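You operate a simulated robot arm through the tools that you are given. There is no shell and no other tool. Be economical: measure what you need, move in short steps, check, and stop when the job is done.

You are at the controls of a simulated robot arm. One attempt, no reset.

TASK
Fill the two empty cells of the apple case from the teal crate.
Fine: case bed back in, bed guard shut. Where these are worked on the way, their far stop is far enough and under half their travel is too little: bed guard, case bed.

It is judged by the outcome, as a careful person would: the job done as asked, and still so three seconds after it is handed in. It fails if anything else is knocked over, pushed out of place, dropped, spilled or broken.

THE ROBOT
A 6-joint arm with a two-finger gripper on a trunk, on a base that drives. Base frame: it is fixed to the floor where the robot stands at the start and does not move with it; the origin is under the middle of the robot, x ahead of it, y to its left, z up. Readings come in mm, rad, newtons and seconds.
Its first joint turns from -2.897 to 2.897 rad. Places, roughly: bed guard [500, -200, 1100]; black clamp lever [100, -700, 1600]; black width wheel [0, -600, 600]; blue reset key [1000, 200, 1200]; case bed [700, -400, 800]; case line switch [1200, 300, 1200]; case packer [700, -600, 2100]; green start key [900, 0, 1200]; orange air knob [200, -600, 900]; orange glue slide [500, -300, 1200]; pink folder lever [300, -700, 1000]; purple vent lever [100, -600, 900]; red brake lever [1500, 400, 900]; red stop key [900, 100, 1200]; roof wheel [-200, -900, 1500]; teal glue slide [500, -300, 1200]. Payload 2.54 kg.
The TCP is the grasp point between the finger pads, 30 mm short of the fingertips. In the tool frame z runs along the fingers and y along their closing line. Largest opening 116 mm; the body of the gripper starts 95 mm behind the TCP.
Orientation is that of the tool frame in the base frame, as a unit quaternion [w, x, y, z]. With the fingers straight down and closing along the base's y, the tool's x points along the base's -x, its y along +y and its z along -z.

THE INTERFACE
- The arm moves only by the tool drive_tool. Its argument "motion" is a list of rows, each an object of numbers (a shift or turn left out is 0, a gripper value left out holds the last): "x", "y", "z": the shift along the base's x, y, z in units of 400 mm (1.0 is 400 mm); "wx", "wy", "wz": the turn, a rotation vector about the base's x, y, z in units of 45 degrees (1.0 is 45 degrees); "claw": the opening, from 0 (shut) to 1 (fully open). In form: [{"x": .., "y": .., "z": .., "wx": .., "wy": .., "wz": .., "claw": ..}, ...]. A call has 1 to 20 rows; each row is the pose to reach, as a shift and turn from the pose commanded when the call began. A call with a number of a shift or a turn outside -1 to 1 is refused whole. A row lasts 0.2 s, in which the tool goes at most 50 mm and 0.15 rad; a call with a longer step from one row to the next is refused whole, and so is a gripper value outside its range. A pose out of reach is approached as far as the arm can. The call stops where the force on the tool passes 90 N (or 10 N more than at its start, if that is more) or the arm is blocked; 0.2 s more then pass. Each finger travels about 72 mm/s and halts on what it meets, pressing with about 23 N; the grip force reading is that of the motor and also rises with nothing between the fingers. The clock runs only during rows and for 0.2 s after the last one: add rows that repeat a pose to give the fingers time. It gives the time, the measured TCP pose, the force on the tool (base axes), the opening and the grip force at its end, in the units of the frame above (readings bear some noise), with the torque about the TCP (base axes, N m) and any sound that the robot's microphone picked up, and new pictures: "show" is both (left out), scene, wrist or none.
- Cameras (640 x 400 px; columns grow to the right, rows downward): "scene" is now at [-58.2, 92.1, 1400.1]; the picture's right is [-0.70, -0.72, 0.00], its down [-0.46, 0.45, -0.76] and it looks along [0.55, -0.53, -0.65] (base axes); focal length 214 px, centre (320, 200). "wrist" rides on the gripper at [69, -15, -122] in the tool frame; the picture's right is [0.21, 0.98, 0.00], its down [-0.83, 0.18, -0.53] and it looks along [-0.52, 0.11, 0.85] (tool axes); focal length 251 px, centre (320, 200). There is no depth. A picture from a camera that has moved, and an enlarged one, comes with that camera's place and axes in the base frame and with its lens.
- drive_base(legs): drives the robot by 1 to 6 legs, each [ahead, left, turn to the left] in mm, mm and rad, along the robot's own axes; the way and the turn of a leg run together, so that a leg with both is an arc; at most 1500 mm and 3.142 rad a leg. The arm and the cameras ride along, it lands a little off, and it stops where it bumps. It gives what a move gives, and a new picture of the scene camera.
- turn_head(pan, tilt): turns the head with the scene camera to pan (to the left, within 2.094 rad either way) and tilt (down, from -0.506 to 1.204), counted from straight ahead of the robot. It gives what a move gives, and a new picture of the scene camera.
- close_up(camera, box): a new picture of the part [left, top, right, bottom] of that camera's present view, enlarged. The clock stands still meanwhile.
- finish_job(): hands the job in; it is judged then, once.

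Work in short steps. Places have to be worked out from the pictures, the camera data and where the tool is seen: move nearer, look again, correct. Check each grasp and each placing, and mend what went wrong. You have 120 turns and 260 pictures in all, those below and enlarged ones among them. Open the gripper and draw the arm clear of the work before you hand the job in, unless the task says otherwise; then end with one line.

The tools are called after "Emit:" by a JSON object that holds its "op" and its "data". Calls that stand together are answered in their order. drive_tool: Moves the arm, as the interface text tells. Its arguments: {"type":"object","properties":{"motion":{"type":"array"},"show":{"type":"string","enum":["both","scene","wrist","none"]}},"required":["motion"]} The other tools are called the same way: drive_base (legs) drives the base; turn_head (pan, tilt) turns the head that bears the scene camera; close_up (camera, box) takes an enlarged picture of a part of a camera's view; finish_job () hands the job in.

At the start:

```text
time_s: 0.0
ee_pos: [624.7, 262.1, 1254.4]
tool_rot: [0.0, -0.001, 1.0, 0.0]
force: [0.1, -0.7, 0.1]
torque: [0.0, 0.01, -0.01]
finger_gap: 116.1
finger_force: 0.0
robot x, y, heading: [0.4, -4.3, -0.001]
head pan, tilt: [-0.771, 0.705]
```

scene: 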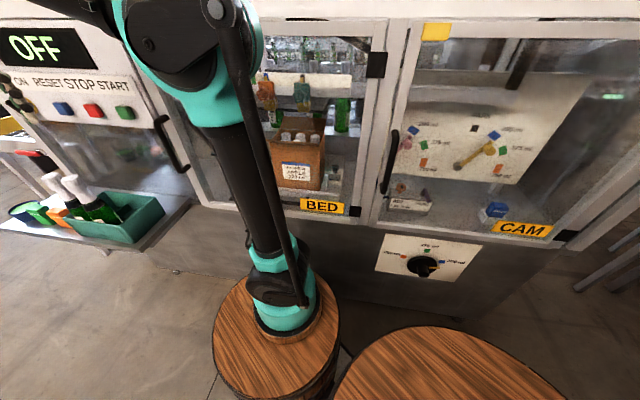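
wrist: 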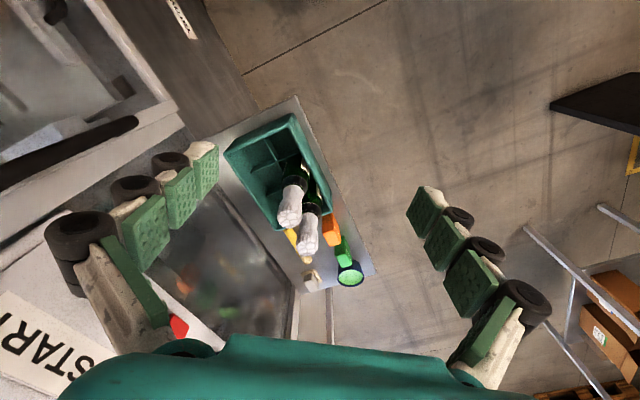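

The machine shows OFF, and the teal crate with two bottles sits on a shelf to the left. I'll look closer at the BED window and the crate.

Emit:
{"op": "close_up", "data": {"camera": "scene", "box": [170, 20, 400, 230]}}

Emit:
{"op": "close_up", "data": {"camera": "wrist", "box": [200, 90, 400, 300]}}

Emit:
{"op": "close_up", "data": {"camera": "scene", "box": [0, 20, 210, 250]}}

```text
1.90 times, centred on (285, 125) of scene
camera zoom: at [-58.2, 92.1, 1400.1], right [-0.7, -0.72, 0.0], down [-0.46, 0.45, -0.76], along [0.55, -0.53, -0.65], focal length 408 px, centre (387, 343)
```

zoom: 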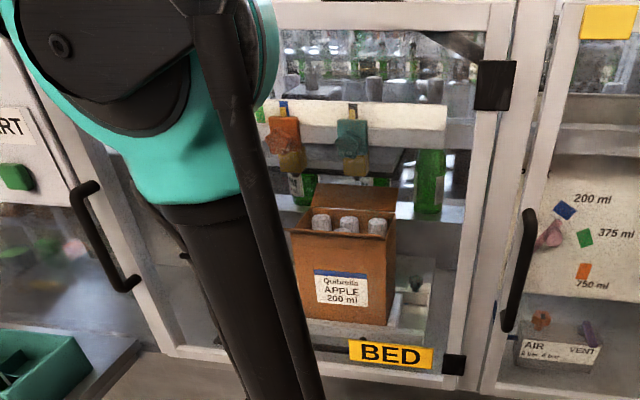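

```text
1.90 times, centred on (300, 195) of wrist
camera zoom: at [554.5, 247.7, 1377.6], right [-0.21, 0.98, 0.0], down [0.83, 0.18, 0.53], along [0.52, 0.11, -0.85], focal length 479 px, centre (358, 210)
```

zoom: 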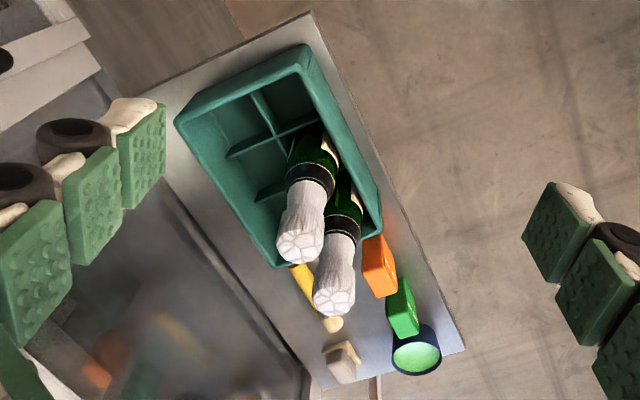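

```text
1.74 times, centred on (105, 135) of scene
camera zoom: at [-58.2, 92.1, 1400.1], right [-0.7, -0.72, 0.0], down [-0.46, 0.45, -0.76], along [0.55, -0.53, -0.65], focal length 373 px, centre (694, 313)
```

zoom: 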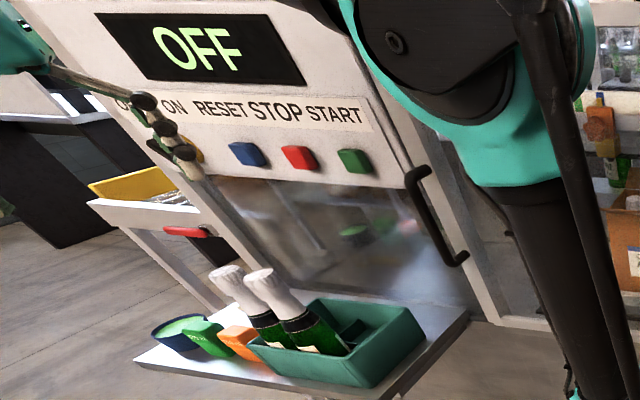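

The guard seems hinged on its right side with a handle on the left near (743,-5,1080). Its swing would sweep through where I stand, so I'll look around before driving left.

Emit:
{"op": "turn_head", "data": {"pan": 0.9, "tilt": 0.75}}

Emit:
{"op": "turn_head", "data": {"pan": 0.0, "tilt": 0.7}}

```text
time_s: 1.7
ee_pos: [624.5, 262.4, 1253.9]
tool_rot: [0.0, 0.0, 1.0, 0.0]
force: [-0.9, 0.2, -0.9]
torque: [0.0, 0.0, -0.02]
finger_gap: 116.2
finger_force: 0.1
robot x, y, heading: [1.6, 0.7, 0.003]
head pan, tilt: [0.901, 0.75]
camera scene: at [-67.4, 216.2, 1396.3], right [0.78, -0.62, 0.0], down [-0.42, -0.53, -0.73], along [0.45, 0.57, -0.68], focal length 214 px, centre (320, 200)
```

scene: 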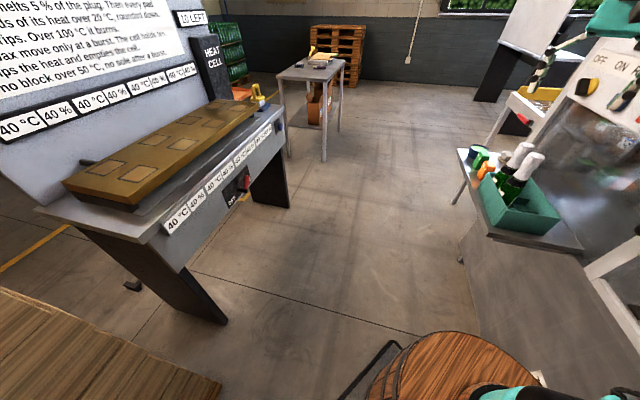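

```text
time_s: 2.9
ee_pos: [623.8, 262.9, 1255.5]
tool_rot: [0.0, 0.0, 1.0, 0.0]
force: [-0.9, 0.3, 0.7]
torque: [-0.01, -0.03, 0.03]
finger_gap: 115.9
finger_force: 0.2
robot x, y, heading: [-1.5, -2.2, -0.001]
head pan, tilt: [0.0, 0.7]
camera scene: at [-34.0, 151.3, 1400.6], right [0.0, -1.0, 0.0], down [-0.64, 0.0, -0.76], along [0.76, 0.0, -0.64], focal length 214 px, centre (320, 200)
```

scene: 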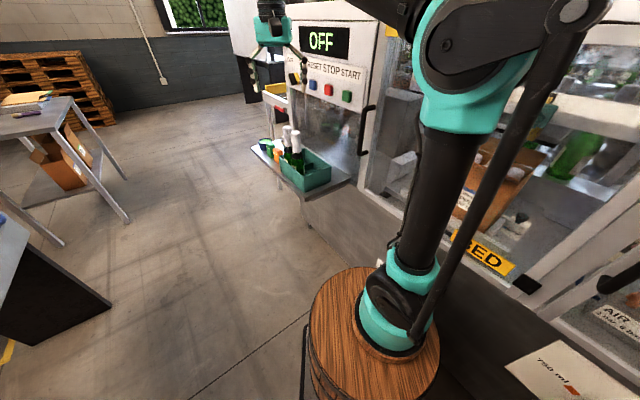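

The floor to the left is free. I'll retract the tool a bit, then drive to a spot facing the machine, left of the guard's swing.

Emit:
{"op": "drive_tool", "data": {"motion": [{"x": -0.12}, {"x": -0.24}, {"x": -0.36}, {"x": -0.45}], "show": "none"}}

Emit:
{"op": "drive_base", "data": {"legs": [[370, 590, 0], [0, 0, -0.92]]}}

Emit:
{"op": "turn_head", "data": {"pan": -0.4, "tilt": 0.5}}

```text
time_s: 3.9
ee_pos: [440.8, 261.9, 1256.2]
tool_rot: [0.0, 0.0, 1.0, 0.0]
force: [-0.1, -0.4, -0.1]
torque: [-0.02, 0.02, 0.01]
finger_gap: 116.0
finger_force: 0.2
robot x, y, heading: [2.0, -1.1, -0.004]
head pan, tilt: [0.0, 0.7]
```

```text
time_s: 10.1
ee_pos: [850.1, 421.3, 1256.1]
tool_rot: [0.0, 0.437, 0.9, 0.001]
force: [0.0, -0.1, 1.2]
torque: [0.0, -0.02, 0.0]
finger_gap: 115.7
finger_force: 0.0
robot x, y, heading: [375.5, 604.9, -0.907]
head pan, tilt: [0.0, 0.7]
camera scene: at [470.1, 727.8, 1400.6], right [-0.79, -0.62, 0.0], down [-0.4, 0.51, -0.76], along [0.47, -0.6, -0.64], focal length 214 px, centre (320, 200)
```

scene: 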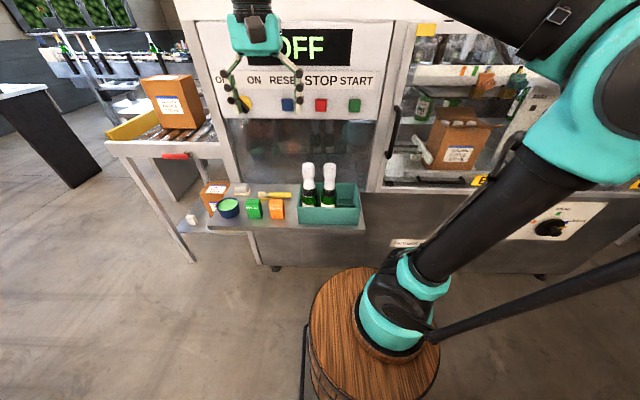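

```text
time_s: 11.0
ee_pos: [849.9, 420.4, 1255.9]
tool_rot: [0.0, 0.438, 0.899, 0.0]
force: [0.0, 0.7, -0.1]
torque: [0.03, 0.01, -0.02]
finger_gap: 115.9
finger_force: 0.0
robot x, y, heading: [371.8, 607.7, -0.903]
head pan, tilt: [-0.4, 0.499]
camera scene: at [441.7, 706.9, 1418.2], right [-0.96, -0.26, 0.0], down [-0.13, 0.46, -0.88], along [0.23, -0.85, -0.48], focal length 214 px, centre (320, 200)
```

scene: 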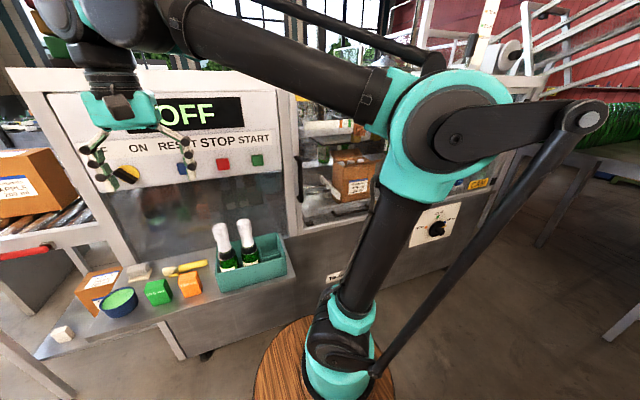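

The aligned view puts the handle near s=563 mm along the face (x≈717, y≈-3, z 1000–1190). I'll back the base 150 mm for elbow room while turning the tool horizontal.

Emit:
{"op": "drive_base", "data": {"legs": [[-150, 0, 0]]}}

Emit:
{"op": "drive_tool", "data": {"motion": [{"x": -0.06, "y": -0.07, "wx": -0.13, "wy": -0.1}, {"x": -0.12, "y": -0.14, "wx": -0.26, "wy": -0.2, "z": -0.05}, {"x": -0.18, "y": -0.18, "wx": -0.39, "wy": -0.3, "z": -0.1}, {"x": -0.24, "y": -0.2, "wx": -0.52, "wy": -0.4, "z": -0.15}, {"x": -0.3, "y": -0.23, "wx": -0.65, "wy": -0.5, "z": -0.2}, {"x": -0.36, "y": -0.26, "wx": -0.788, "wy": -0.616, "z": -0.25}]}}

```text
time_s: 12.5
ee_pos: [769.8, 524.4, 1256.7]
tool_rot: [0.001, 0.437, 0.899, -0.001]
force: [0.5, 0.5, 0.0]
torque: [-0.05, -0.01, 0.01]
finger_gap: 115.9
finger_force: 0.0
robot x, y, heading: [293.2, 713.5, -0.906]
head pan, tilt: [-0.4, 0.499]
stopped in leg 1: the robot was blocked; the commanded pose is now the measured one
camera scene: at [359.5, 811.0, 1418.3], right [-0.96, -0.26, 0.0], down [-0.13, 0.46, -0.88], along [0.23, -0.85, -0.48], focal length 214 px, centre (320, 200)
```

scene: 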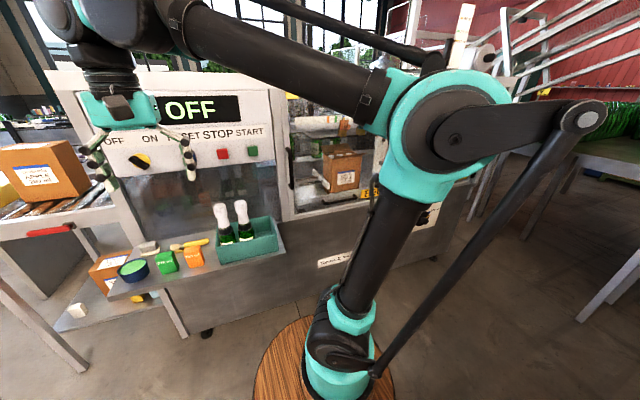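

```text
time_s: 13.9
ee_pos: [624.1, 423.9, 1157.4]
tool_rot: [0.345, 0.403, 0.831, -0.168]
force: [-0.1, -0.2, 1.3]
torque: [-0.01, 0.02, 0.0]
finger_gap: 115.7
finger_force: 0.1
robot x, y, heading: [290.0, 709.1, -0.902]
head pan, tilt: [-0.4, 0.499]
camera scene: at [359.7, 811.2, 1418.3], right [-0.96, -0.26, 0.0], down [-0.13, 0.46, -0.88], along [0.23, -0.85, -0.48], focal length 214 px, centre (320, 200)
camera wrist: at [529.1, 522.2, 1195.3], right [0.67, 0.72, -0.15], down [0.27, -0.05, 0.96], along [0.69, -0.69, -0.23], focal length 251 px, centre (320, 200)
```

scene: 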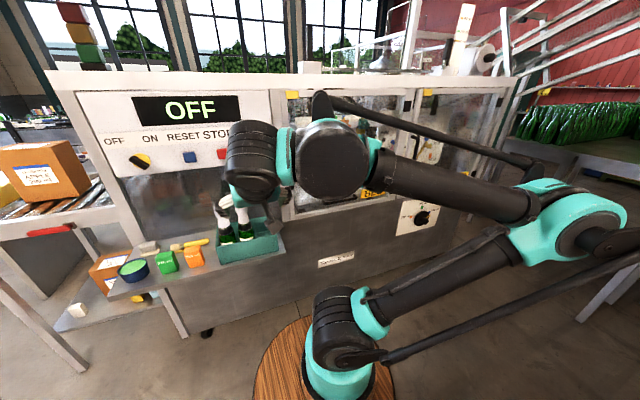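
wrist: 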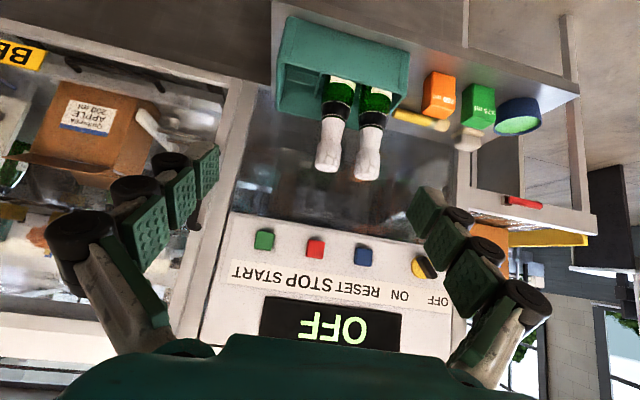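

The base bumped lightly behind and stopped; I nudge it forward off the contact. Then I finish turning the tool to horizontal and bring it in front of the handle.

Emit:
{"op": "drive_base", "data": {"legs": [[25, 0, 0]]}}

Emit:
{"op": "drive_tool", "data": {"motion": [{"x": -0.06, "y": -0.05, "wx": -0.13, "wy": -0.1}, {"x": -0.12, "y": -0.1, "wx": -0.26, "wy": -0.2, "z": -0.03}, {"x": -0.18, "y": -0.15, "wx": -0.39, "wy": -0.3, "z": -0.06}, {"x": -0.24, "y": -0.2, "wx": -0.52, "wy": -0.4, "z": -0.09}, {"x": -0.31, "y": -0.25, "wx": -0.65, "wy": -0.5, "z": -0.12}, {"x": -0.375, "y": -0.2925, "wx": -0.788, "wy": -0.616, "z": -0.155}, {"x": -0.31, "y": -0.38, "wx": -0.788, "wy": -0.616, "z": -0.155}, {"x": -0.24, "y": -0.47, "wx": -0.788, "wy": -0.616, "z": -0.155}]}}

```text
time_s: 14.7
ee_pos: [640.3, 403.8, 1157.4]
tool_rot: [0.344, 0.403, 0.831, -0.169]
force: [0.7, 0.1, 0.5]
torque: [0.0, -0.02, 0.03]
finger_gap: 115.8
finger_force: 0.1
robot x, y, heading: [305.3, 693.1, -0.905]
head pan, tilt: [-0.4, 0.499]
camera scene: at [375.0, 791.3, 1418.3], right [-0.96, -0.26, 0.0], down [-0.13, 0.46, -0.88], along [0.23, -0.85, -0.48], focal length 214 px, centre (320, 200)
```

scene: 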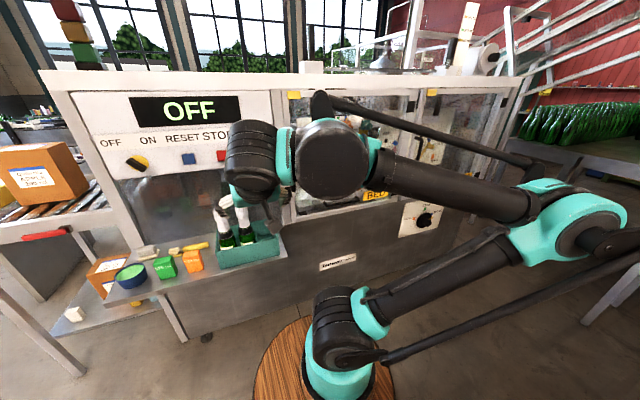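

```text
time_s: 16.7
ee_pos: [721.0, 464.3, 1081.0]
tool_rot: [0.688, 0.158, 0.69, -0.161]
force: [-0.9, 0.0, -0.7]
torque: [0.0, 0.0, 0.03]
finger_gap: 116.2
finger_force: 0.0
out of reach, approached as far as the arm can: row 1, 2, 3, 4, 5, 6, 7, 8
robot x, y, heading: [305.0, 689.2, -0.907]
head pan, tilt: [-0.4, 0.499]
stopped in row 8: the arm was blocked; the commanded pose is now the measured one
camera scene: at [374.8, 791.5, 1418.3], right [-0.96, -0.26, 0.0], down [-0.13, 0.46, -0.88], along [0.23, -0.85, -0.48], focal length 214 px, centre (320, 200)
camera wrist: at [605.1, 504.7, 1012.5], right [0.43, 0.88, -0.22], down [-0.4, 0.4, 0.83], along [0.81, -0.27, 0.52], focal length 251 px, centre (320, 200)
```

scene: 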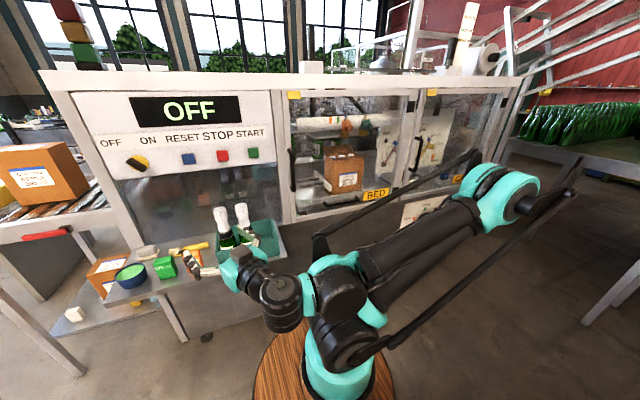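
wrist: 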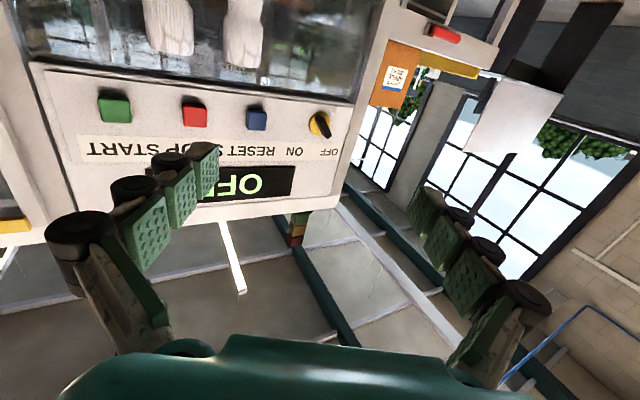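

The arm folded too close to its column and the yaw is off by about 26°. I'll raise it, yaw it square to the face, and extend toward the handle at a height clear of the bottles.

Emit:
{"op": "drive_tool", "data": {"motion": [{"y": -0.1, "z": 0.1}, {"y": -0.2, "z": 0.2, "wz": -0.08}, {"x": -0.025, "y": -0.275, "z": 0.275, "wz": -0.16}, {"x": -0.05, "y": -0.36, "z": 0.35, "wz": -0.24}, {"x": -0.09, "y": -0.47, "z": 0.375, "wz": -0.32}, {"x": -0.125, "y": -0.58, "z": 0.375, "wz": -0.4}, {"x": -0.15, "y": -0.69, "z": 0.375, "wz": -0.48}, {"x": -0.175, "y": -0.78, "z": 0.375, "wz": -0.56}, {"x": -0.175, "y": -0.78, "z": 0.375, "wz": -0.58}]}}

```text
refused: row 1 steps farther than a row can; nothing moved
```

Emit:
{"op": "drive_tool", "data": {"motion": [{"y": -0.08, "z": 0.08}, {"y": -0.16, "z": 0.16, "wz": -0.08}, {"x": -0.02, "y": -0.235, "z": 0.235, "wz": -0.16}, {"x": -0.04, "y": -0.31, "z": 0.31, "wz": -0.24}, {"x": -0.07, "y": -0.4, "z": 0.36, "wz": -0.32}, {"x": -0.1, "y": -0.5, "z": 0.375, "wz": -0.4}, {"x": -0.13, "y": -0.6, "z": 0.375, "wz": -0.48}, {"x": -0.16, "y": -0.7, "z": 0.375, "wz": -0.56}, {"x": -0.175, "y": -0.78, "z": 0.375, "wz": -0.58}]}}

```text
time_s: 18.7
ee_pos: [654.0, 152.4, 1231.1]
tool_rot: [0.634, 0.309, 0.637, -0.312]
force: [-0.4, 0.3, -0.2]
torque: [0.0, 0.0, 0.0]
finger_gap: 115.7
finger_force: 0.0
out of reach, approached as far as the arm can: row 1, 2, 3, 4, 5, 6
robot x, y, heading: [305.1, 690.5, -0.903]
head pan, tilt: [-0.4, 0.499]
camera scene: at [374.9, 791.4, 1418.3], right [-0.96, -0.26, 0.0], down [-0.13, 0.46, -0.88], along [0.23, -0.85, -0.48], focal length 214 px, centre (320, 200)
camera wrist: at [565.8, 240.8, 1163.4], right [0.77, 0.6, -0.22], down [-0.18, 0.53, 0.83], along [0.61, -0.6, 0.52], focal length 251 px, centre (320, 200)
```

scene: 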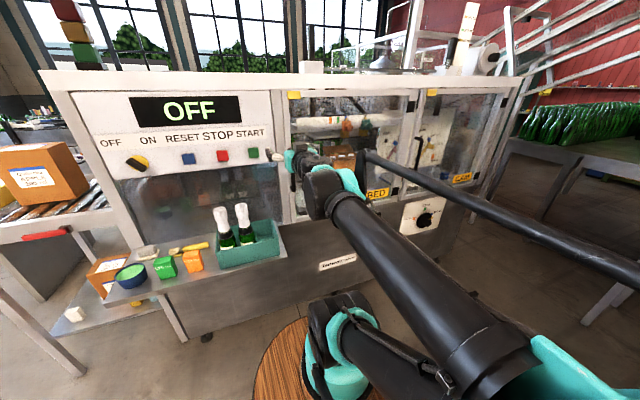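
wrist: 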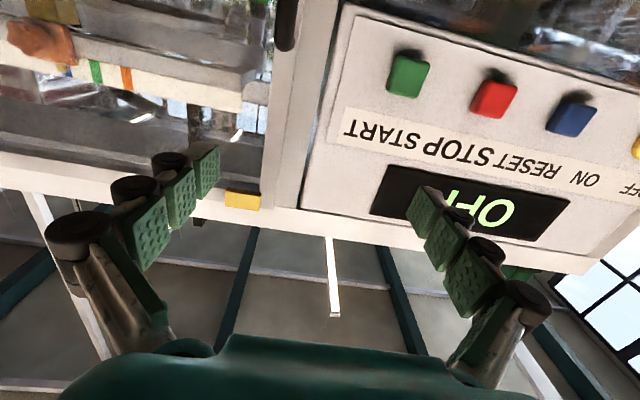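

The square-on view confirms the handle at s≈563, with its top at z≈1171. I lower the tool to handle mid-height and align it.

Emit:
{"op": "drive_tool", "data": {"motion": [{"x": -0.05, "y": -0.04, "z": -0.09}, {"x": -0.09, "y": -0.07, "z": -0.18}, {"x": -0.09, "y": -0.07, "z": -0.29}, {"x": -0.09, "y": -0.07, "z": -0.34}]}}

```text
time_s: 19.7
ee_pos: [615.7, 123.6, 1092.8]
tool_rot: [0.634, 0.31, 0.637, -0.312]
force: [-0.2, 0.5, -0.3]
torque: [-0.04, -0.02, -0.03]
finger_gap: 116.0
finger_force: 0.1
robot x, y, heading: [309.0, 690.5, -0.907]
head pan, tilt: [-0.4, 0.499]
camera scene: at [375.0, 791.3, 1418.3], right [-0.96, -0.26, 0.0], down [-0.13, 0.46, -0.88], along [0.23, -0.85, -0.48], focal length 214 px, centre (320, 200)
camera wrist: at [527.8, 211.3, 1025.7], right [0.77, 0.6, -0.22], down [-0.18, 0.53, 0.83], along [0.61, -0.6, 0.52], focal length 251 px, centre (320, 200)
```

scene: 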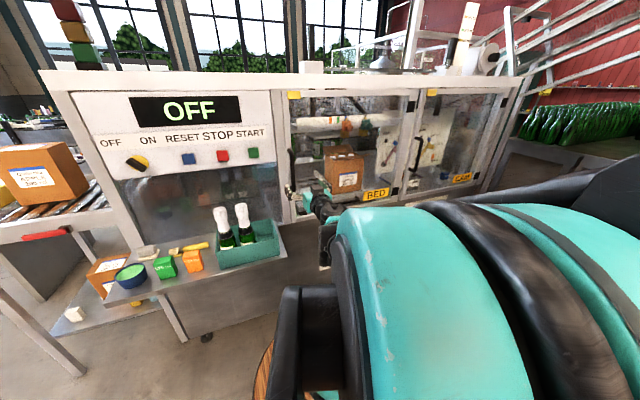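
wrist: 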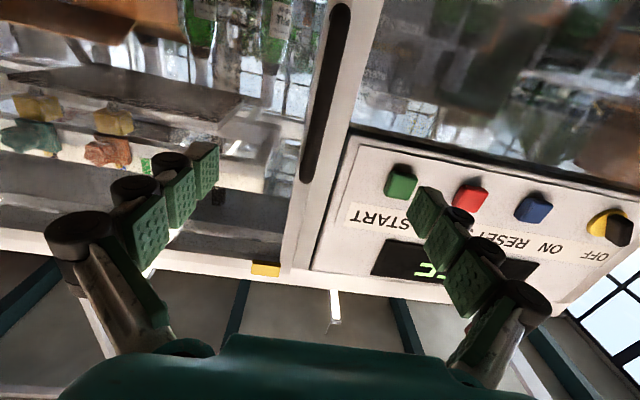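

The handle lies between the fingers. I advance 150 mm along the approach and close.

Emit:
{"op": "drive_tool", "data": {"motion": [{"x": 0.07, "y": -0.09, "claw": 0.8}, {"x": 0.14, "y": -0.18, "claw": 0.7}, {"x": 0.2, "y": -0.256}, {"x": 0.225, "y": -0.288}], "show": "both"}}

```text
time_s: 20.7
ee_pos: [705.3, 6.9, 1094.4]
tool_rot: [0.634, 0.31, 0.636, -0.312]
force: [-0.2, -0.1, 0.1]
torque: [-0.04, 0.04, 0.0]
finger_gap: 81.2
finger_force: 0.1
robot x, y, heading: [304.8, 692.4, -0.904]
head pan, tilt: [-0.4, 0.499]
camera scene: at [375.0, 791.4, 1418.3], right [-0.96, -0.26, 0.0], down [-0.13, 0.46, -0.88], along [0.23, -0.85, -0.48], focal length 214 px, centre (320, 200)
camera wrist: at [617.3, 95.3, 1026.7], right [0.77, 0.6, -0.22], down [-0.18, 0.53, 0.83], along [0.61, -0.6, 0.52], focal length 251 px, centre (320, 200)
```

scene: 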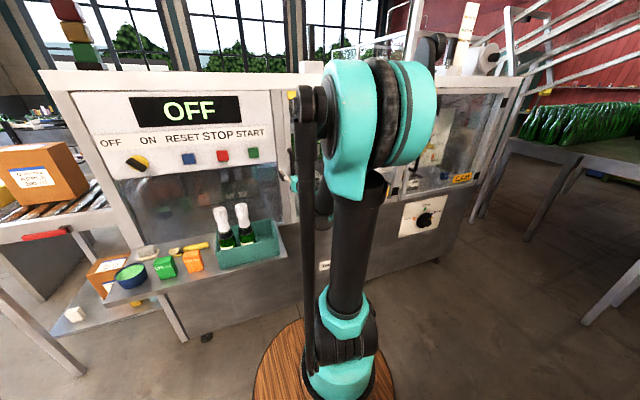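
wrist: 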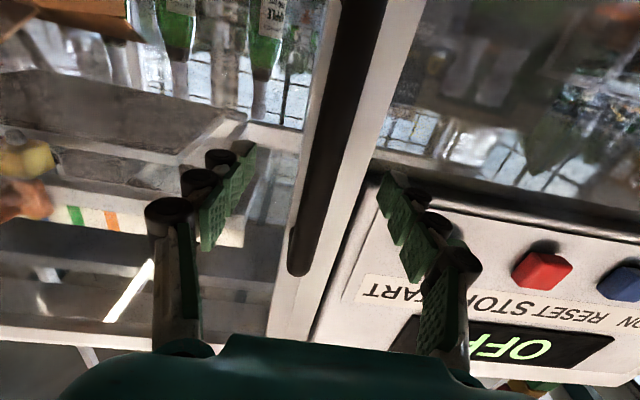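

The bar sits at q≈-459, slightly ahead of the TCP. I go 18 mm further and close the fingers.

Emit:
{"op": "drive_tool", "data": {"motion": [{"x": 0.0277, "y": -0.0355}, {"x": 0.0277, "y": -0.0355, "claw": 0}, {"x": 0.0277, "y": -0.0355, "claw": 0}, {"x": 0.0277, "y": -0.0355, "claw": 0}, {"x": 0.0277, "y": -0.0355, "claw": 0}], "show": "wrist"}}

```text
time_s: 21.9
ee_pos: [715.5, -5.7, 1093.9]
tool_rot: [0.633, 0.31, 0.636, -0.313]
force: [-3.1, -2.5, -0.5]
torque: [0.11, -0.19, -0.08]
finger_gap: 15.9
finger_force: 39.9
robot x, y, heading: [304.7, 691.7, -0.901]
head pan, tilt: [-0.4, 0.499]
camera wrist: at [627.9, 81.5, 1027.0], right [0.77, 0.6, -0.22], down [-0.18, 0.53, 0.83], along [0.61, -0.6, 0.52], focal length 251 px, centre (320, 200)
```

wrist: 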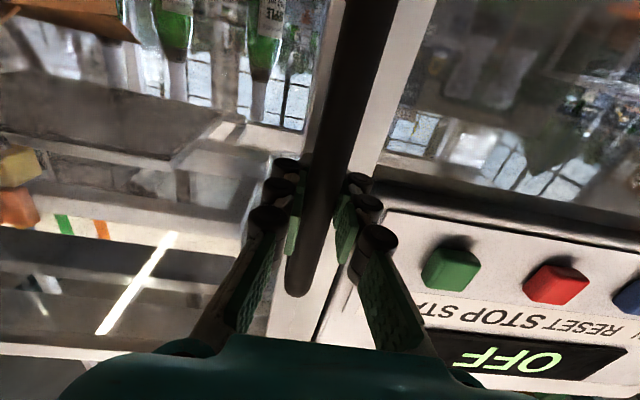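

The bar is gripped (gap 16 mm). I pull gently along the estimated hinge arc, first to 8°.

Emit:
{"op": "drive_tool", "data": {"motion": [{"x": -0.036, "y": 0.038, "wz": 0.045}, {"x": -0.073, "y": 0.076, "wz": 0.089}, {"x": -0.112, "y": 0.112, "wz": 0.134}, {"x": -0.151, "y": 0.147, "wz": 0.178}]}}

```text
time_s: 22.9
ee_pos: [657.5, 53.0, 1094.5]
tool_rot: [0.655, 0.263, 0.656, -0.266]
force: [-0.8, -1.6, 27.8]
torque: [0.05, -0.22, 0.06]
finger_gap: 16.0
finger_force: 39.8
robot x, y, heading: [306.4, 690.8, -0.903]
head pan, tilt: [-0.4, 0.499]
camera scene: at [374.6, 792.1, 1418.3], right [-0.96, -0.26, 0.0], down [-0.13, 0.46, -0.88], along [0.23, -0.85, -0.48], focal length 214 px, centre (320, 200)
camera wrist: at [558.1, 128.2, 1025.9], right [0.68, 0.7, -0.22], down [-0.26, 0.5, 0.83], along [0.69, -0.5, 0.52], focal length 251 px, centre (320, 200)
```

scene: 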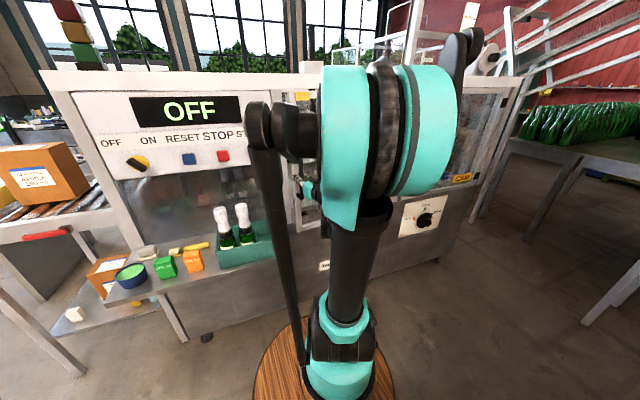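
wrist: 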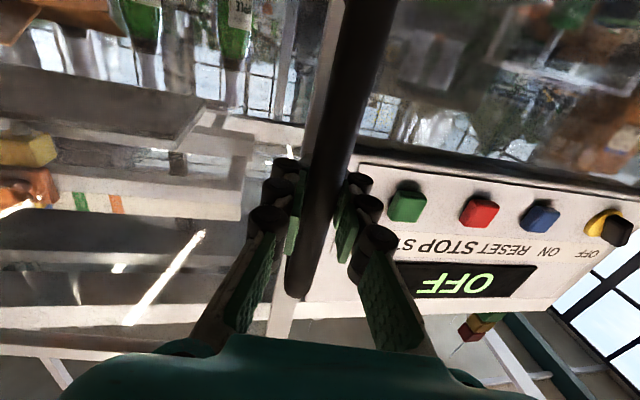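

A 28 N upward force appeared during the pull, so I should see whether the guard really hinges on the right.

Emit:
{"op": "close_up", "data": {"camera": "scene", "box": [240, 70, 520, 240]}}

Emit:
{"op": "turn_head", "data": {"pan": 0.05, "tilt": 0.3}}

```text
2.29 times, centred on (380, 155) of scene
camera zoom: at [374.6, 792.1, 1418.3], right [-0.96, -0.26, 0.0], down [-0.13, 0.46, -0.88], along [0.23, -0.85, -0.48], focal length 490 px, centre (183, 303)
```

zoom: 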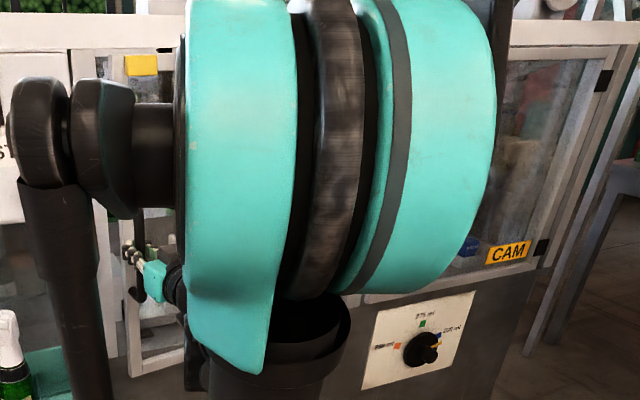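

```text
time_s: 23.8
ee_pos: [656.8, 53.6, 1094.0]
tool_rot: [0.654, 0.264, 0.656, -0.267]
force: [4.4, 5.2, 29.4]
torque: [0.31, -0.07, -0.02]
finger_gap: 15.9
finger_force: 39.7
robot x, y, heading: [307.7, 691.8, -0.904]
head pan, tilt: [0.051, 0.3]
camera scene: at [412.1, 809.8, 1436.6], right [-0.75, -0.66, 0.0], down [-0.19, 0.22, -0.96], along [0.63, -0.72, -0.3], focal length 214 px, centre (320, 200)
```

scene: 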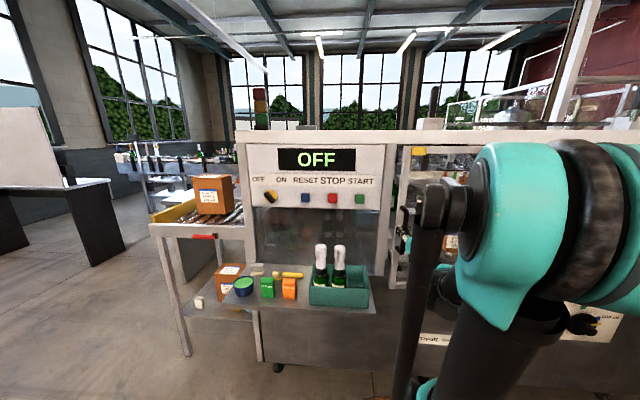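

The guard edge shows a gap from its post, consistent with a right-hand hinge. I continue along the arc to 20°, easing up a few mm to relieve the vertical force.

Emit:
{"op": "drive_tool", "data": {"motion": [{"x": -0.042, "y": 0.033, "wz": 0.045, "z": 0.01}, {"x": -0.083, "y": 0.065, "wz": 0.089, "z": 0.015}, {"x": -0.126, "y": 0.095, "wz": 0.134, "z": 0.015}, {"x": -0.17, "y": 0.124, "wz": 0.178, "z": 0.015}, {"x": -0.215, "y": 0.151, "wz": 0.222, "z": 0.015}, {"x": -0.261, "y": 0.1775, "wz": 0.266, "z": 0.015}]}}

```text
time_s: 25.2
ee_pos: [556.9, 126.4, 1099.6]
tool_rot: [0.678, 0.192, 0.682, -0.195]
force: [24.1, 42.3, -29.9]
torque: [0.0, -0.24, -0.46]
finger_gap: 16.1
finger_force: 39.6
robot x, y, heading: [307.2, 691.9, -0.9]
head pan, tilt: [0.051, 0.3]
camera scene: at [414.0, 810.2, 1436.4], right [-0.75, -0.66, 0.0], down [-0.2, 0.22, -0.96], along [0.63, -0.72, -0.3], focal length 214 px, centre (320, 200)
camera wrist: at [443.5, 179.2, 1032.3], right [0.52, 0.83, -0.22], down [-0.35, 0.44, 0.83], along [0.78, -0.35, 0.52], focal length 251 px, centre (320, 200)
```

scene: 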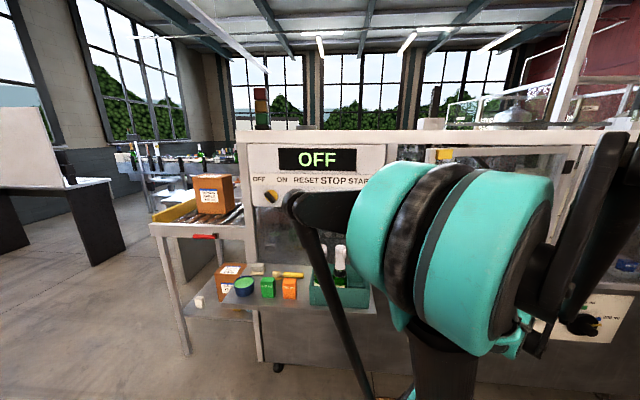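
wrist: 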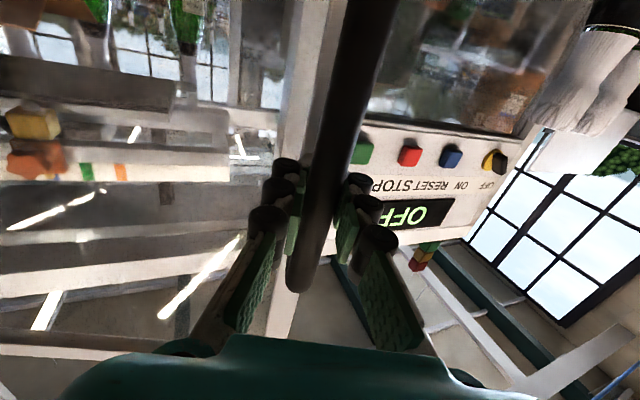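

The guard follows the arc (about 20° open) with a small radial mismatch. I correct the arc and continue pulling to 40°.

Emit:
{"op": "drive_tool", "data": {"motion": [{"x": -0.035, "y": 0.035, "wz": 0.045, "z": -0.0075}, {"x": -0.075, "y": 0.0715, "wz": 0.09, "z": -0.0075}, {"x": -0.122, "y": 0.094, "wz": 0.135, "z": -0.0075}, {"x": -0.169, "y": 0.115, "wz": 0.18, "z": -0.0075}, {"x": -0.218, "y": 0.134, "wz": 0.225, "z": -0.0075}, {"x": -0.268, "y": 0.152, "wz": 0.27, "z": -0.0075}, {"x": -0.318, "y": 0.169, "wz": 0.315, "z": -0.0075}, {"x": -0.369, "y": 0.184, "wz": 0.36, "z": -0.0075}, {"x": -0.42, "y": 0.197, "wz": 0.4, "z": -0.0075}, {"x": -0.4715, "y": 0.2075, "wz": 0.444, "z": -0.0075}]}}

```text
time_s: 27.4
ee_pos: [431.5, 183.8, 1094.8]
tool_rot: [0.702, 0.071, 0.705, -0.075]
force: [18.1, 60.3, 12.5]
torque: [0.21, -0.51, -0.64]
finger_gap: 16.9
finger_force: 39.8
out of reach, approached as far as the arm can: row 8, 9, 10
robot x, y, heading: [307.7, 691.8, -0.907]
head pan, tilt: [0.051, 0.3]
stopped in row 10: the force on the tool passed its limit at 96 N (the readings are from after the stop); the commanded pose is now the measured one
camera scene: at [413.8, 814.7, 1436.3], right [-0.75, -0.66, 0.0], down [-0.2, 0.22, -0.96], along [0.63, -0.72, -0.29], focal length 214 px, centre (320, 200)
camera wrist: at [307.1, 194.0, 1027.5], right [0.2, 0.95, -0.22], down [-0.48, 0.29, 0.83], along [0.85, -0.06, 0.52], focal length 251 px, centre (320, 200)
```

scene: 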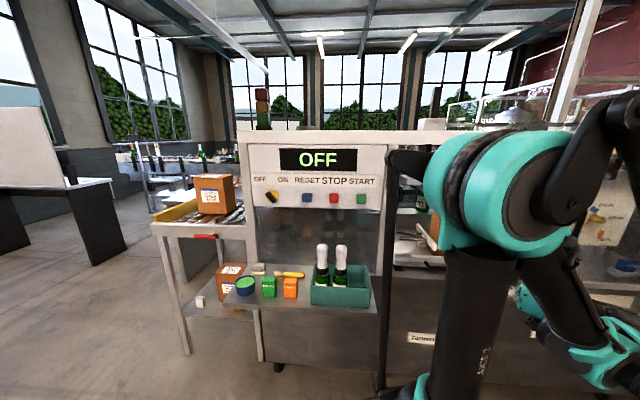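
wrist: 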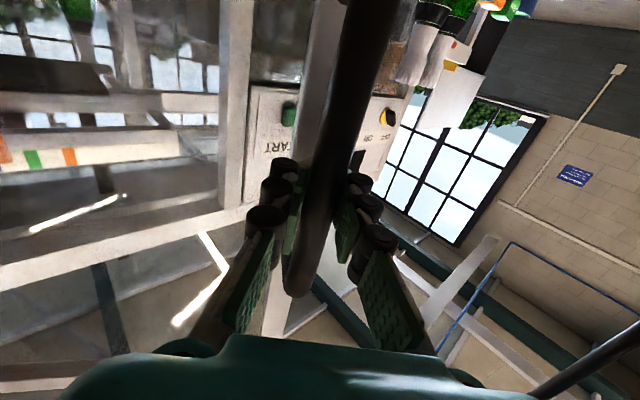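

The guard is about 32° open and the arm is at its limit here. I release the handle, back off along the tool, and raise.

Emit:
{"op": "drive_tool", "data": {"motion": [{"claw": 0.3}, {"claw": 0.6}, {"claw": 0.8}, {"claw": 0.8}, {"x": -0.08, "y": 0.01}, {"x": -0.17, "y": 0.02}, {"x": -0.25, "y": 0.03}, {"x": -0.25, "y": 0.1, "z": 0.06}, {"x": -0.23, "y": 0.16, "z": 0.12}, {"x": -0.2, "y": 0.22, "z": 0.2}, {"x": -0.2, "y": 0.22, "z": 0.3}]}}

```text
time_s: 29.8
ee_pos: [442.5, 188.2, 1199.3]
tool_rot: [0.701, 0.077, 0.705, -0.078]
force: [0.6, -0.1, 0.6]
torque: [0.05, 0.01, -0.02]
finger_gap: 92.8
finger_force: 0.0
out of reach, approached as far as the arm can: row 5, 6, 7, 8, 9, 10, 11
robot x, y, heading: [306.5, 686.6, -0.899]
head pan, tilt: [0.051, 0.3]
camera scene: at [412.8, 810.7, 1436.7], right [-0.75, -0.66, 0.0], down [-0.19, 0.22, -0.96], along [0.63, -0.72, -0.3], focal length 214 px, centre (320, 200)
camera wrist: at [319.7, 201.1, 1131.6], right [0.21, 0.95, -0.22], down [-0.48, 0.29, 0.83], along [0.85, -0.07, 0.52], focal length 251 px, centre (320, 200)
```

scene: 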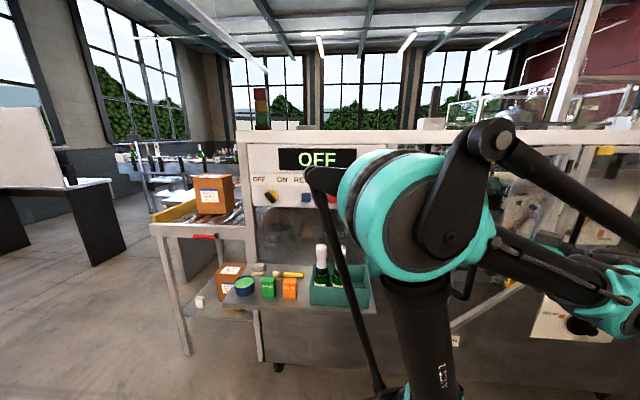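
wrist: 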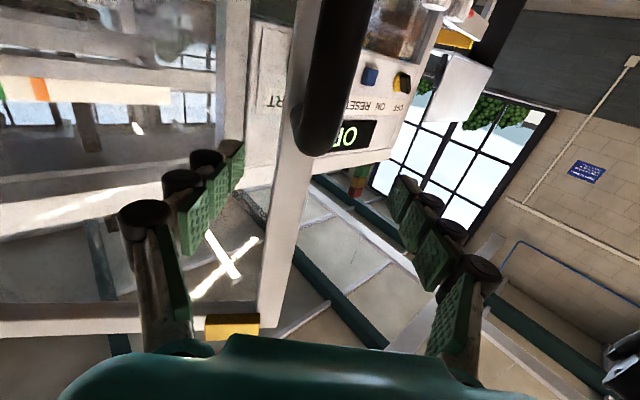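

The fingers slid up above the handle end; the arm could not back out horizontally. I'll tip the tool back toward vertical while lifting away on the outer side.

Emit:
{"op": "drive_tool", "data": {"motion": [{"z": 0.08, "wy": 0.15}, {"z": 0.16, "wy": 0.3}, {"z": 0.2, "wy": 0.45}, {"z": 0.2, "wy": 0.6}, {"z": 0.2, "wy": 0.75}, {"z": 0.2, "wy": 0.9}, {"z": 0.2, "wy": 1.0}]}}

```text
time_s: 31.4
ee_pos: [435.3, 178.8, 1279.5]
tool_rot: [0.378, 0.04, 0.919, -0.1]
force: [-0.3, 0.2, 0.0]
torque: [0.04, 0.01, -0.02]
finger_gap: 92.8
finger_force: 0.1
robot x, y, heading: [305.7, 696.0, -0.905]
head pan, tilt: [0.051, 0.3]
camera scene: at [412.8, 810.7, 1436.7], right [-0.75, -0.66, 0.0], down [-0.19, 0.22, -0.96], along [0.63, -0.72, -0.3], focal length 214 px, centre (320, 200)
camera wrist: at [299.2, 191.8, 1318.9], right [-0.01, 0.95, -0.3], down [0.25, 0.29, 0.92], along [0.97, -0.07, -0.24], focal length 251 px, centre (320, 200)
```

scene: 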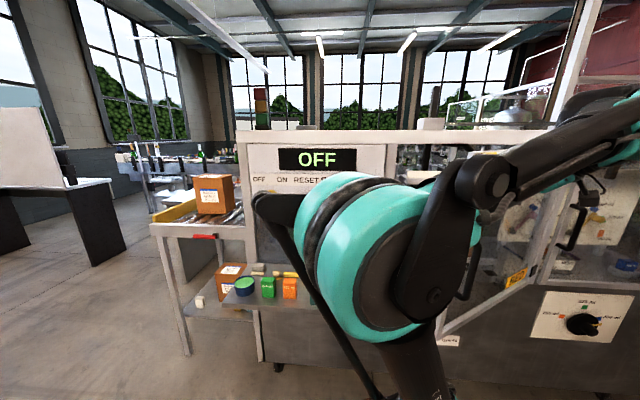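
wrist: 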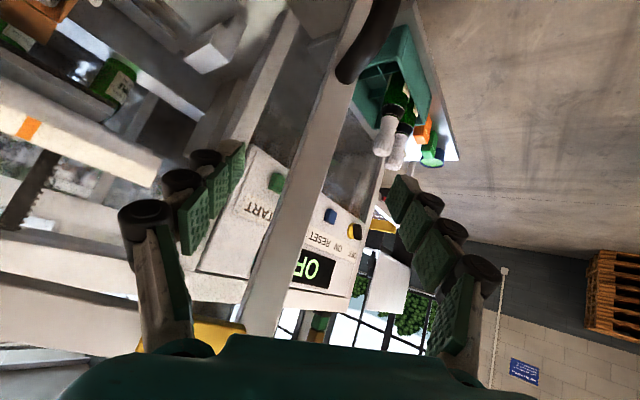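

I back the tool away from the guard edge toward my side and finish turning it straight down.

Emit:
{"op": "drive_tool", "data": {"motion": [{"x": -0.05, "y": 0.08, "z": 0.03}, {"x": -0.08, "y": 0.17, "z": 0.05, "wy": 0.12}, {"x": -0.06, "y": 0.27, "z": 0.05, "wy": 0.28}, {"x": 0.0, "y": 0.34, "z": 0.05, "wy": 0.44}, {"x": 0.08, "y": 0.37, "z": 0.05, "wy": 0.6}, {"x": 0.16, "y": 0.37, "z": 0.05, "wy": 0.76}, {"x": 0.22, "y": 0.37, "z": 0.05, "wy": 0.92}, {"x": 0.22, "y": 0.37, "z": 0.05, "wy": 0.98}]}}

```text
time_s: 33.2
ee_pos: [469.6, 327.1, 1300.1]
tool_rot: [0.138, 0.013, 0.985, -0.108]
force: [0.1, -0.5, -0.7]
torque: [0.0, 0.0, -0.01]
finger_gap: 92.7
finger_force: 0.0
out of reach, approached as far as the arm can: row 6, 7, 8
robot x, y, heading: [307.5, 691.8, -0.9]
head pan, tilt: [0.051, 0.3]
camera scene: at [412.8, 810.8, 1436.7], right [-0.75, -0.66, 0.0], down [-0.19, 0.22, -0.96], along [0.63, -0.72, -0.3], focal length 214 px, centre (320, 200)
camera wrist: at [368.9, 339.5, 1399.5], right [-0.15, 0.95, -0.26], down [0.66, 0.3, 0.69], along [0.73, -0.07, -0.68], focal length 251 px, centre (320, 200)
```

scene: 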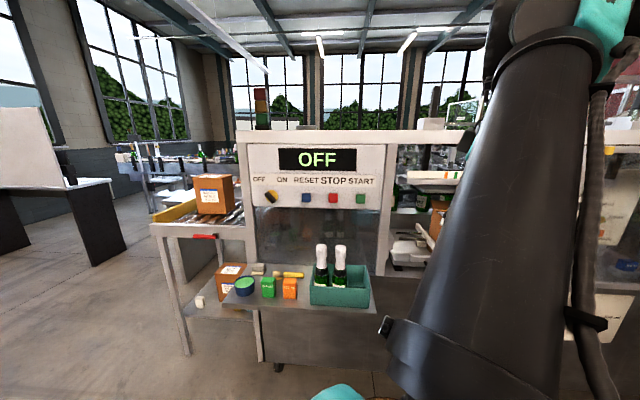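
wrist: 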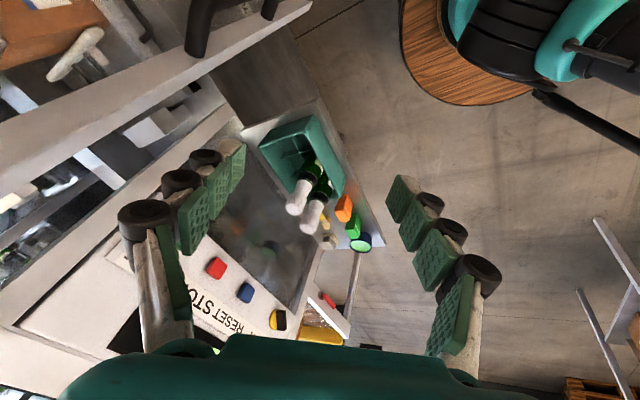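

Now I swing around the guard's free edge at a safe height, closing the fingers and squaring the yaw.

Emit:
{"op": "drive_tool", "data": {"motion": [{"x": 0.075, "y": -0.075, "wz": -0.15, "claw": 0.5}, {"x": 0.16, "y": -0.15, "wz": -0.3, "claw": 0}, {"x": 0.24, "y": -0.225, "wz": -0.45}, {"x": 0.31, "y": -0.31, "wz": -0.6}, {"x": 0.37, "y": -0.41, "wz": -0.75}, {"x": 0.39, "y": -0.51, "wz": -0.9}, {"x": 0.39, "y": -0.55, "wz": -1.0}]}}

Emit:
{"op": "turn_head", "data": {"pan": -0.25, "tilt": 0.5}}

```text
time_s: 34.4
ee_pos: [520.7, 174.9, 1298.8]
tool_rot: [0.192, 0.261, 0.941, -0.098]
force: [24.5, 56.4, 11.7]
torque: [-3.72, 1.96, -1.8]
finger_gap: 0.1
finger_force: 23.3
out of reach, approached as far as the arm can: row 1, 2, 3, 4, 5
robot x, y, heading: [306.9, 693.3, -0.9]
head pan, tilt: [0.051, 0.3]
stopped in row 5: the force on the tool passed its limit at 153 N (the readings are from after the stop); the commanded pose is now the measured one
camera scene: at [414.8, 816.0, 1436.2], right [-0.75, -0.66, 0.0], down [-0.2, 0.22, -0.96], along [0.63, -0.72, -0.29], focal length 214 px, centre (320, 200)
camera wrist: at [419.1, 229.4, 1383.6], right [0.34, 0.92, -0.17], down [0.58, -0.07, 0.81], along [0.74, -0.38, -0.56], focal length 251 px, centre (320, 200)
```

scene: 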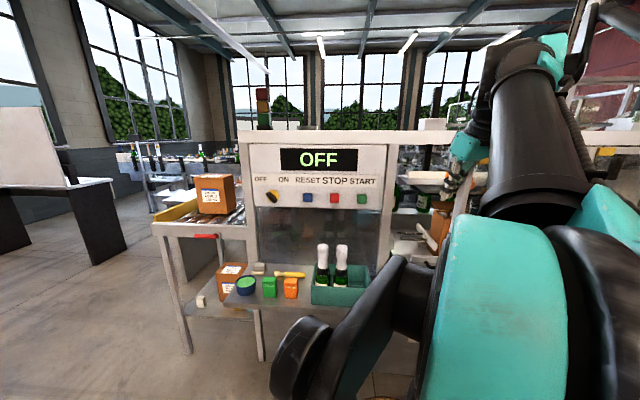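
wrist: 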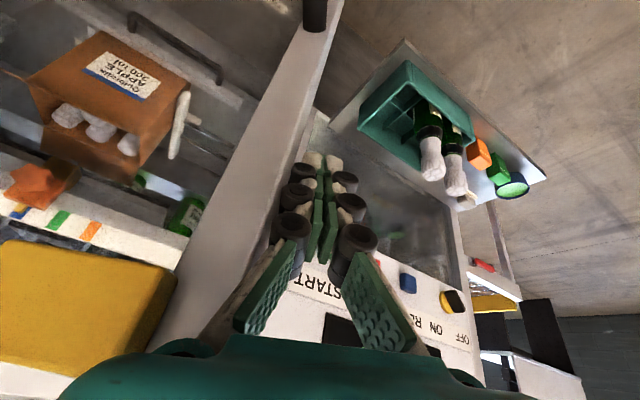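

```text
time_s: 35.1
ee_pos: [520.7, 174.6, 1299.3]
tool_rot: [0.191, 0.261, 0.941, -0.098]
force: [34.5, 83.0, 3.7]
torque: [-5.26, 2.06, -2.44]
finger_gap: 0.0
finger_force: 23.0
robot x, y, heading: [304.7, 692.7, -0.906]
head pan, tilt: [-0.25, 0.499]
camera scene: at [390.8, 803.9, 1417.8], right [-0.91, -0.41, 0.0], down [-0.2, 0.43, -0.88], along [0.36, -0.8, -0.48], focal length 214 px, centre (320, 200)
```

scene: 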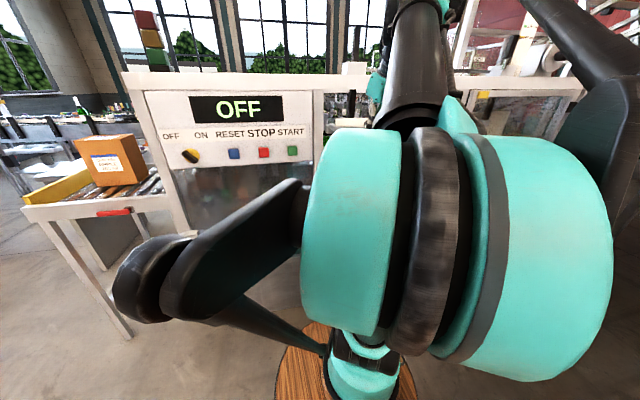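

The hand's side is pressing against the guard's free edge. I move it away along the face (+s), then inward, straightening the tool to vertical.

Emit:
{"op": "drive_tool", "data": {"motion": [{"x": 0.08, "y": 0.06}, {"x": 0.158, "y": 0.123, "wx": 0.1, "wy": 0.1, "wz": -0.08}, {"x": 0.255, "y": 0.12, "wx": 0.19, "wy": 0.2, "wz": -0.16}, {"x": 0.333, "y": 0.052, "wx": 0.28, "wy": 0.3, "wz": -0.24}, {"x": 0.4, "y": -0.036, "wx": 0.36, "wy": 0.4, "wz": -0.32}, {"x": 0.444, "y": -0.12, "wx": 0.375, "wy": 0.407, "wz": -0.42}]}}

```text
time_s: 36.5
ee_pos: [685.6, 132.0, 1299.3]
tool_rot: [0.097, 0.396, 0.908, 0.101]
force: [53.3, 69.3, -9.1]
torque: [-6.24, 4.66, -1.64]
finger_gap: 0.1
finger_force: 23.4
out of reach, approached as far as the arm can: row 1, 2, 3, 4, 5, 6
robot x, y, heading: [305.9, 696.2, -0.901]
head pan, tilt: [-0.25, 0.499]
camera scene: at [392.5, 803.5, 1417.7], right [-0.91, -0.41, 0.0], down [-0.2, 0.43, -0.88], along [0.36, -0.8, -0.48], focal length 214 px, centre (320, 200)
camera wrist: at [596.7, 161.0, 1406.2], right [0.54, 0.81, 0.23], down [0.54, -0.55, 0.64], along [0.65, -0.22, -0.73], focal length 251 px, centre (320, 200)
```

scene: 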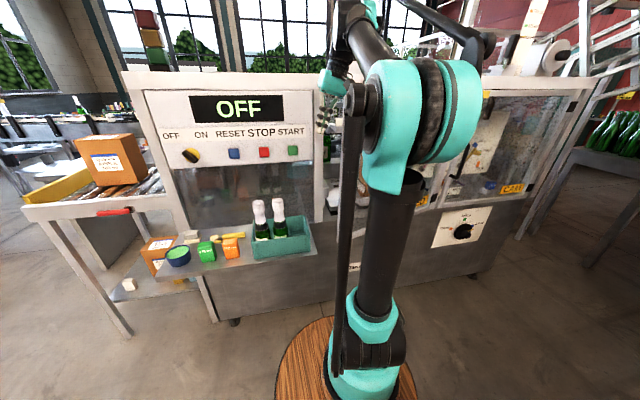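
wrist: 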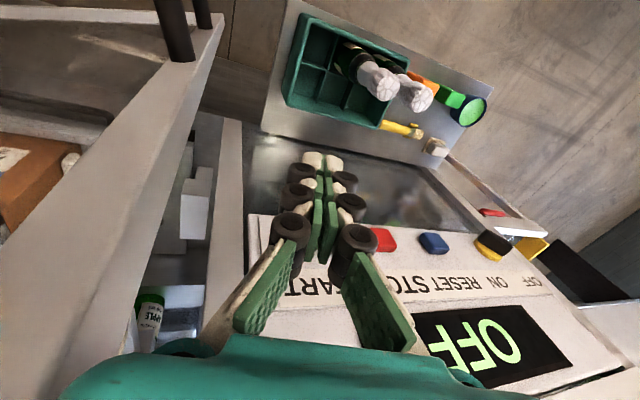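

The guard has been nudged back to roughly 15° and the hand is touching its edge. I shift clear to +s, lower to z≈1200 where reach is better, and go closer to the face so I can get behind the edge.

Emit:
{"op": "drive_tool", "data": {"motion": [{"x": 0.079, "y": 0.062}, {"x": 0.1, "y": 0.078, "z": -0.09}, {"x": 0.1, "y": 0.078, "z": -0.2}, {"x": 0.154, "y": 0.009, "z": -0.225}, {"x": 0.208, "y": -0.06, "z": -0.225}, {"x": 0.208, "y": -0.06, "z": -0.225}]}}

```text
time_s: 38.0
ee_pos: [760.6, 101.9, 1207.2]
tool_rot: [0.1, 0.398, 0.906, 0.103]
force: [0.4, 0.5, -0.4]
torque: [0.0, -0.02, 0.01]
finger_gap: 0.0
finger_force: 23.2
robot x, y, heading: [309.4, 694.3, -0.902]
head pan, tilt: [-0.25, 0.499]
camera scene: at [388.4, 798.9, 1418.3], right [-0.91, -0.41, 0.0], down [-0.2, 0.44, -0.88], along [0.36, -0.8, -0.48], focal length 214 px, centre (320, 200)
camera wrist: at [671.7, 130.3, 1313.5], right [0.54, 0.81, 0.24], down [0.53, -0.55, 0.64], along [0.65, -0.22, -0.73], focal length 251 px, centre (320, 200)
```

scene: 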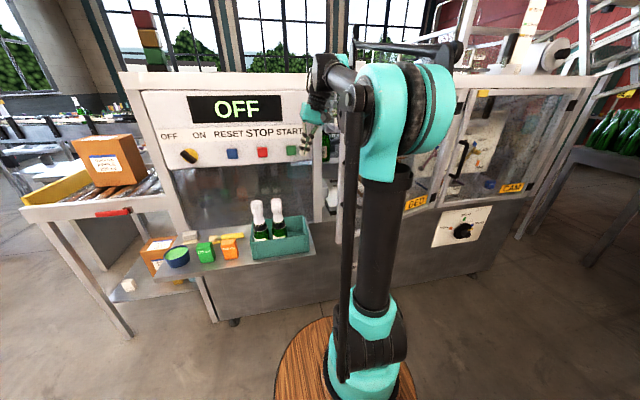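
wrist: 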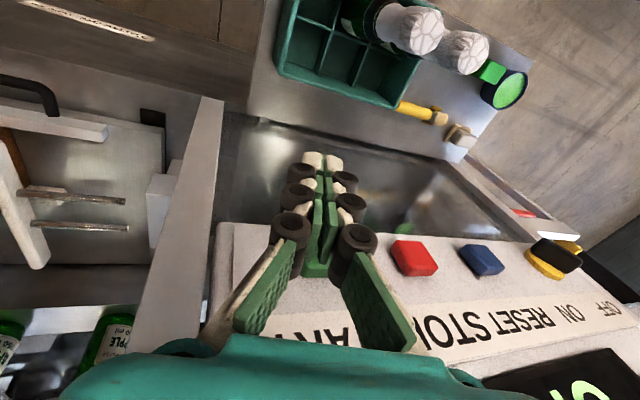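

The bay interior is now visible past the post, so the hand is inside the guard line. I straighten the tool and sweep along -s behind the guard edge.

Emit:
{"op": "drive_tool", "data": {"motion": [{"x": -0.03, "y": -0.023, "wx": -0.065, "wy": 0.16}, {"x": -0.08, "y": -0.062, "wx": -0.138, "wy": 0.34}, {"x": -0.14, "y": -0.11, "wx": -0.138, "wy": 0.34}, {"x": -0.2, "y": -0.156, "wx": -0.138, "wy": 0.34}, {"x": -0.25, "y": -0.195, "wx": -0.138, "wy": 0.34}]}}

```text
refused: row 2 steps farther than a row can; nothing moved
```

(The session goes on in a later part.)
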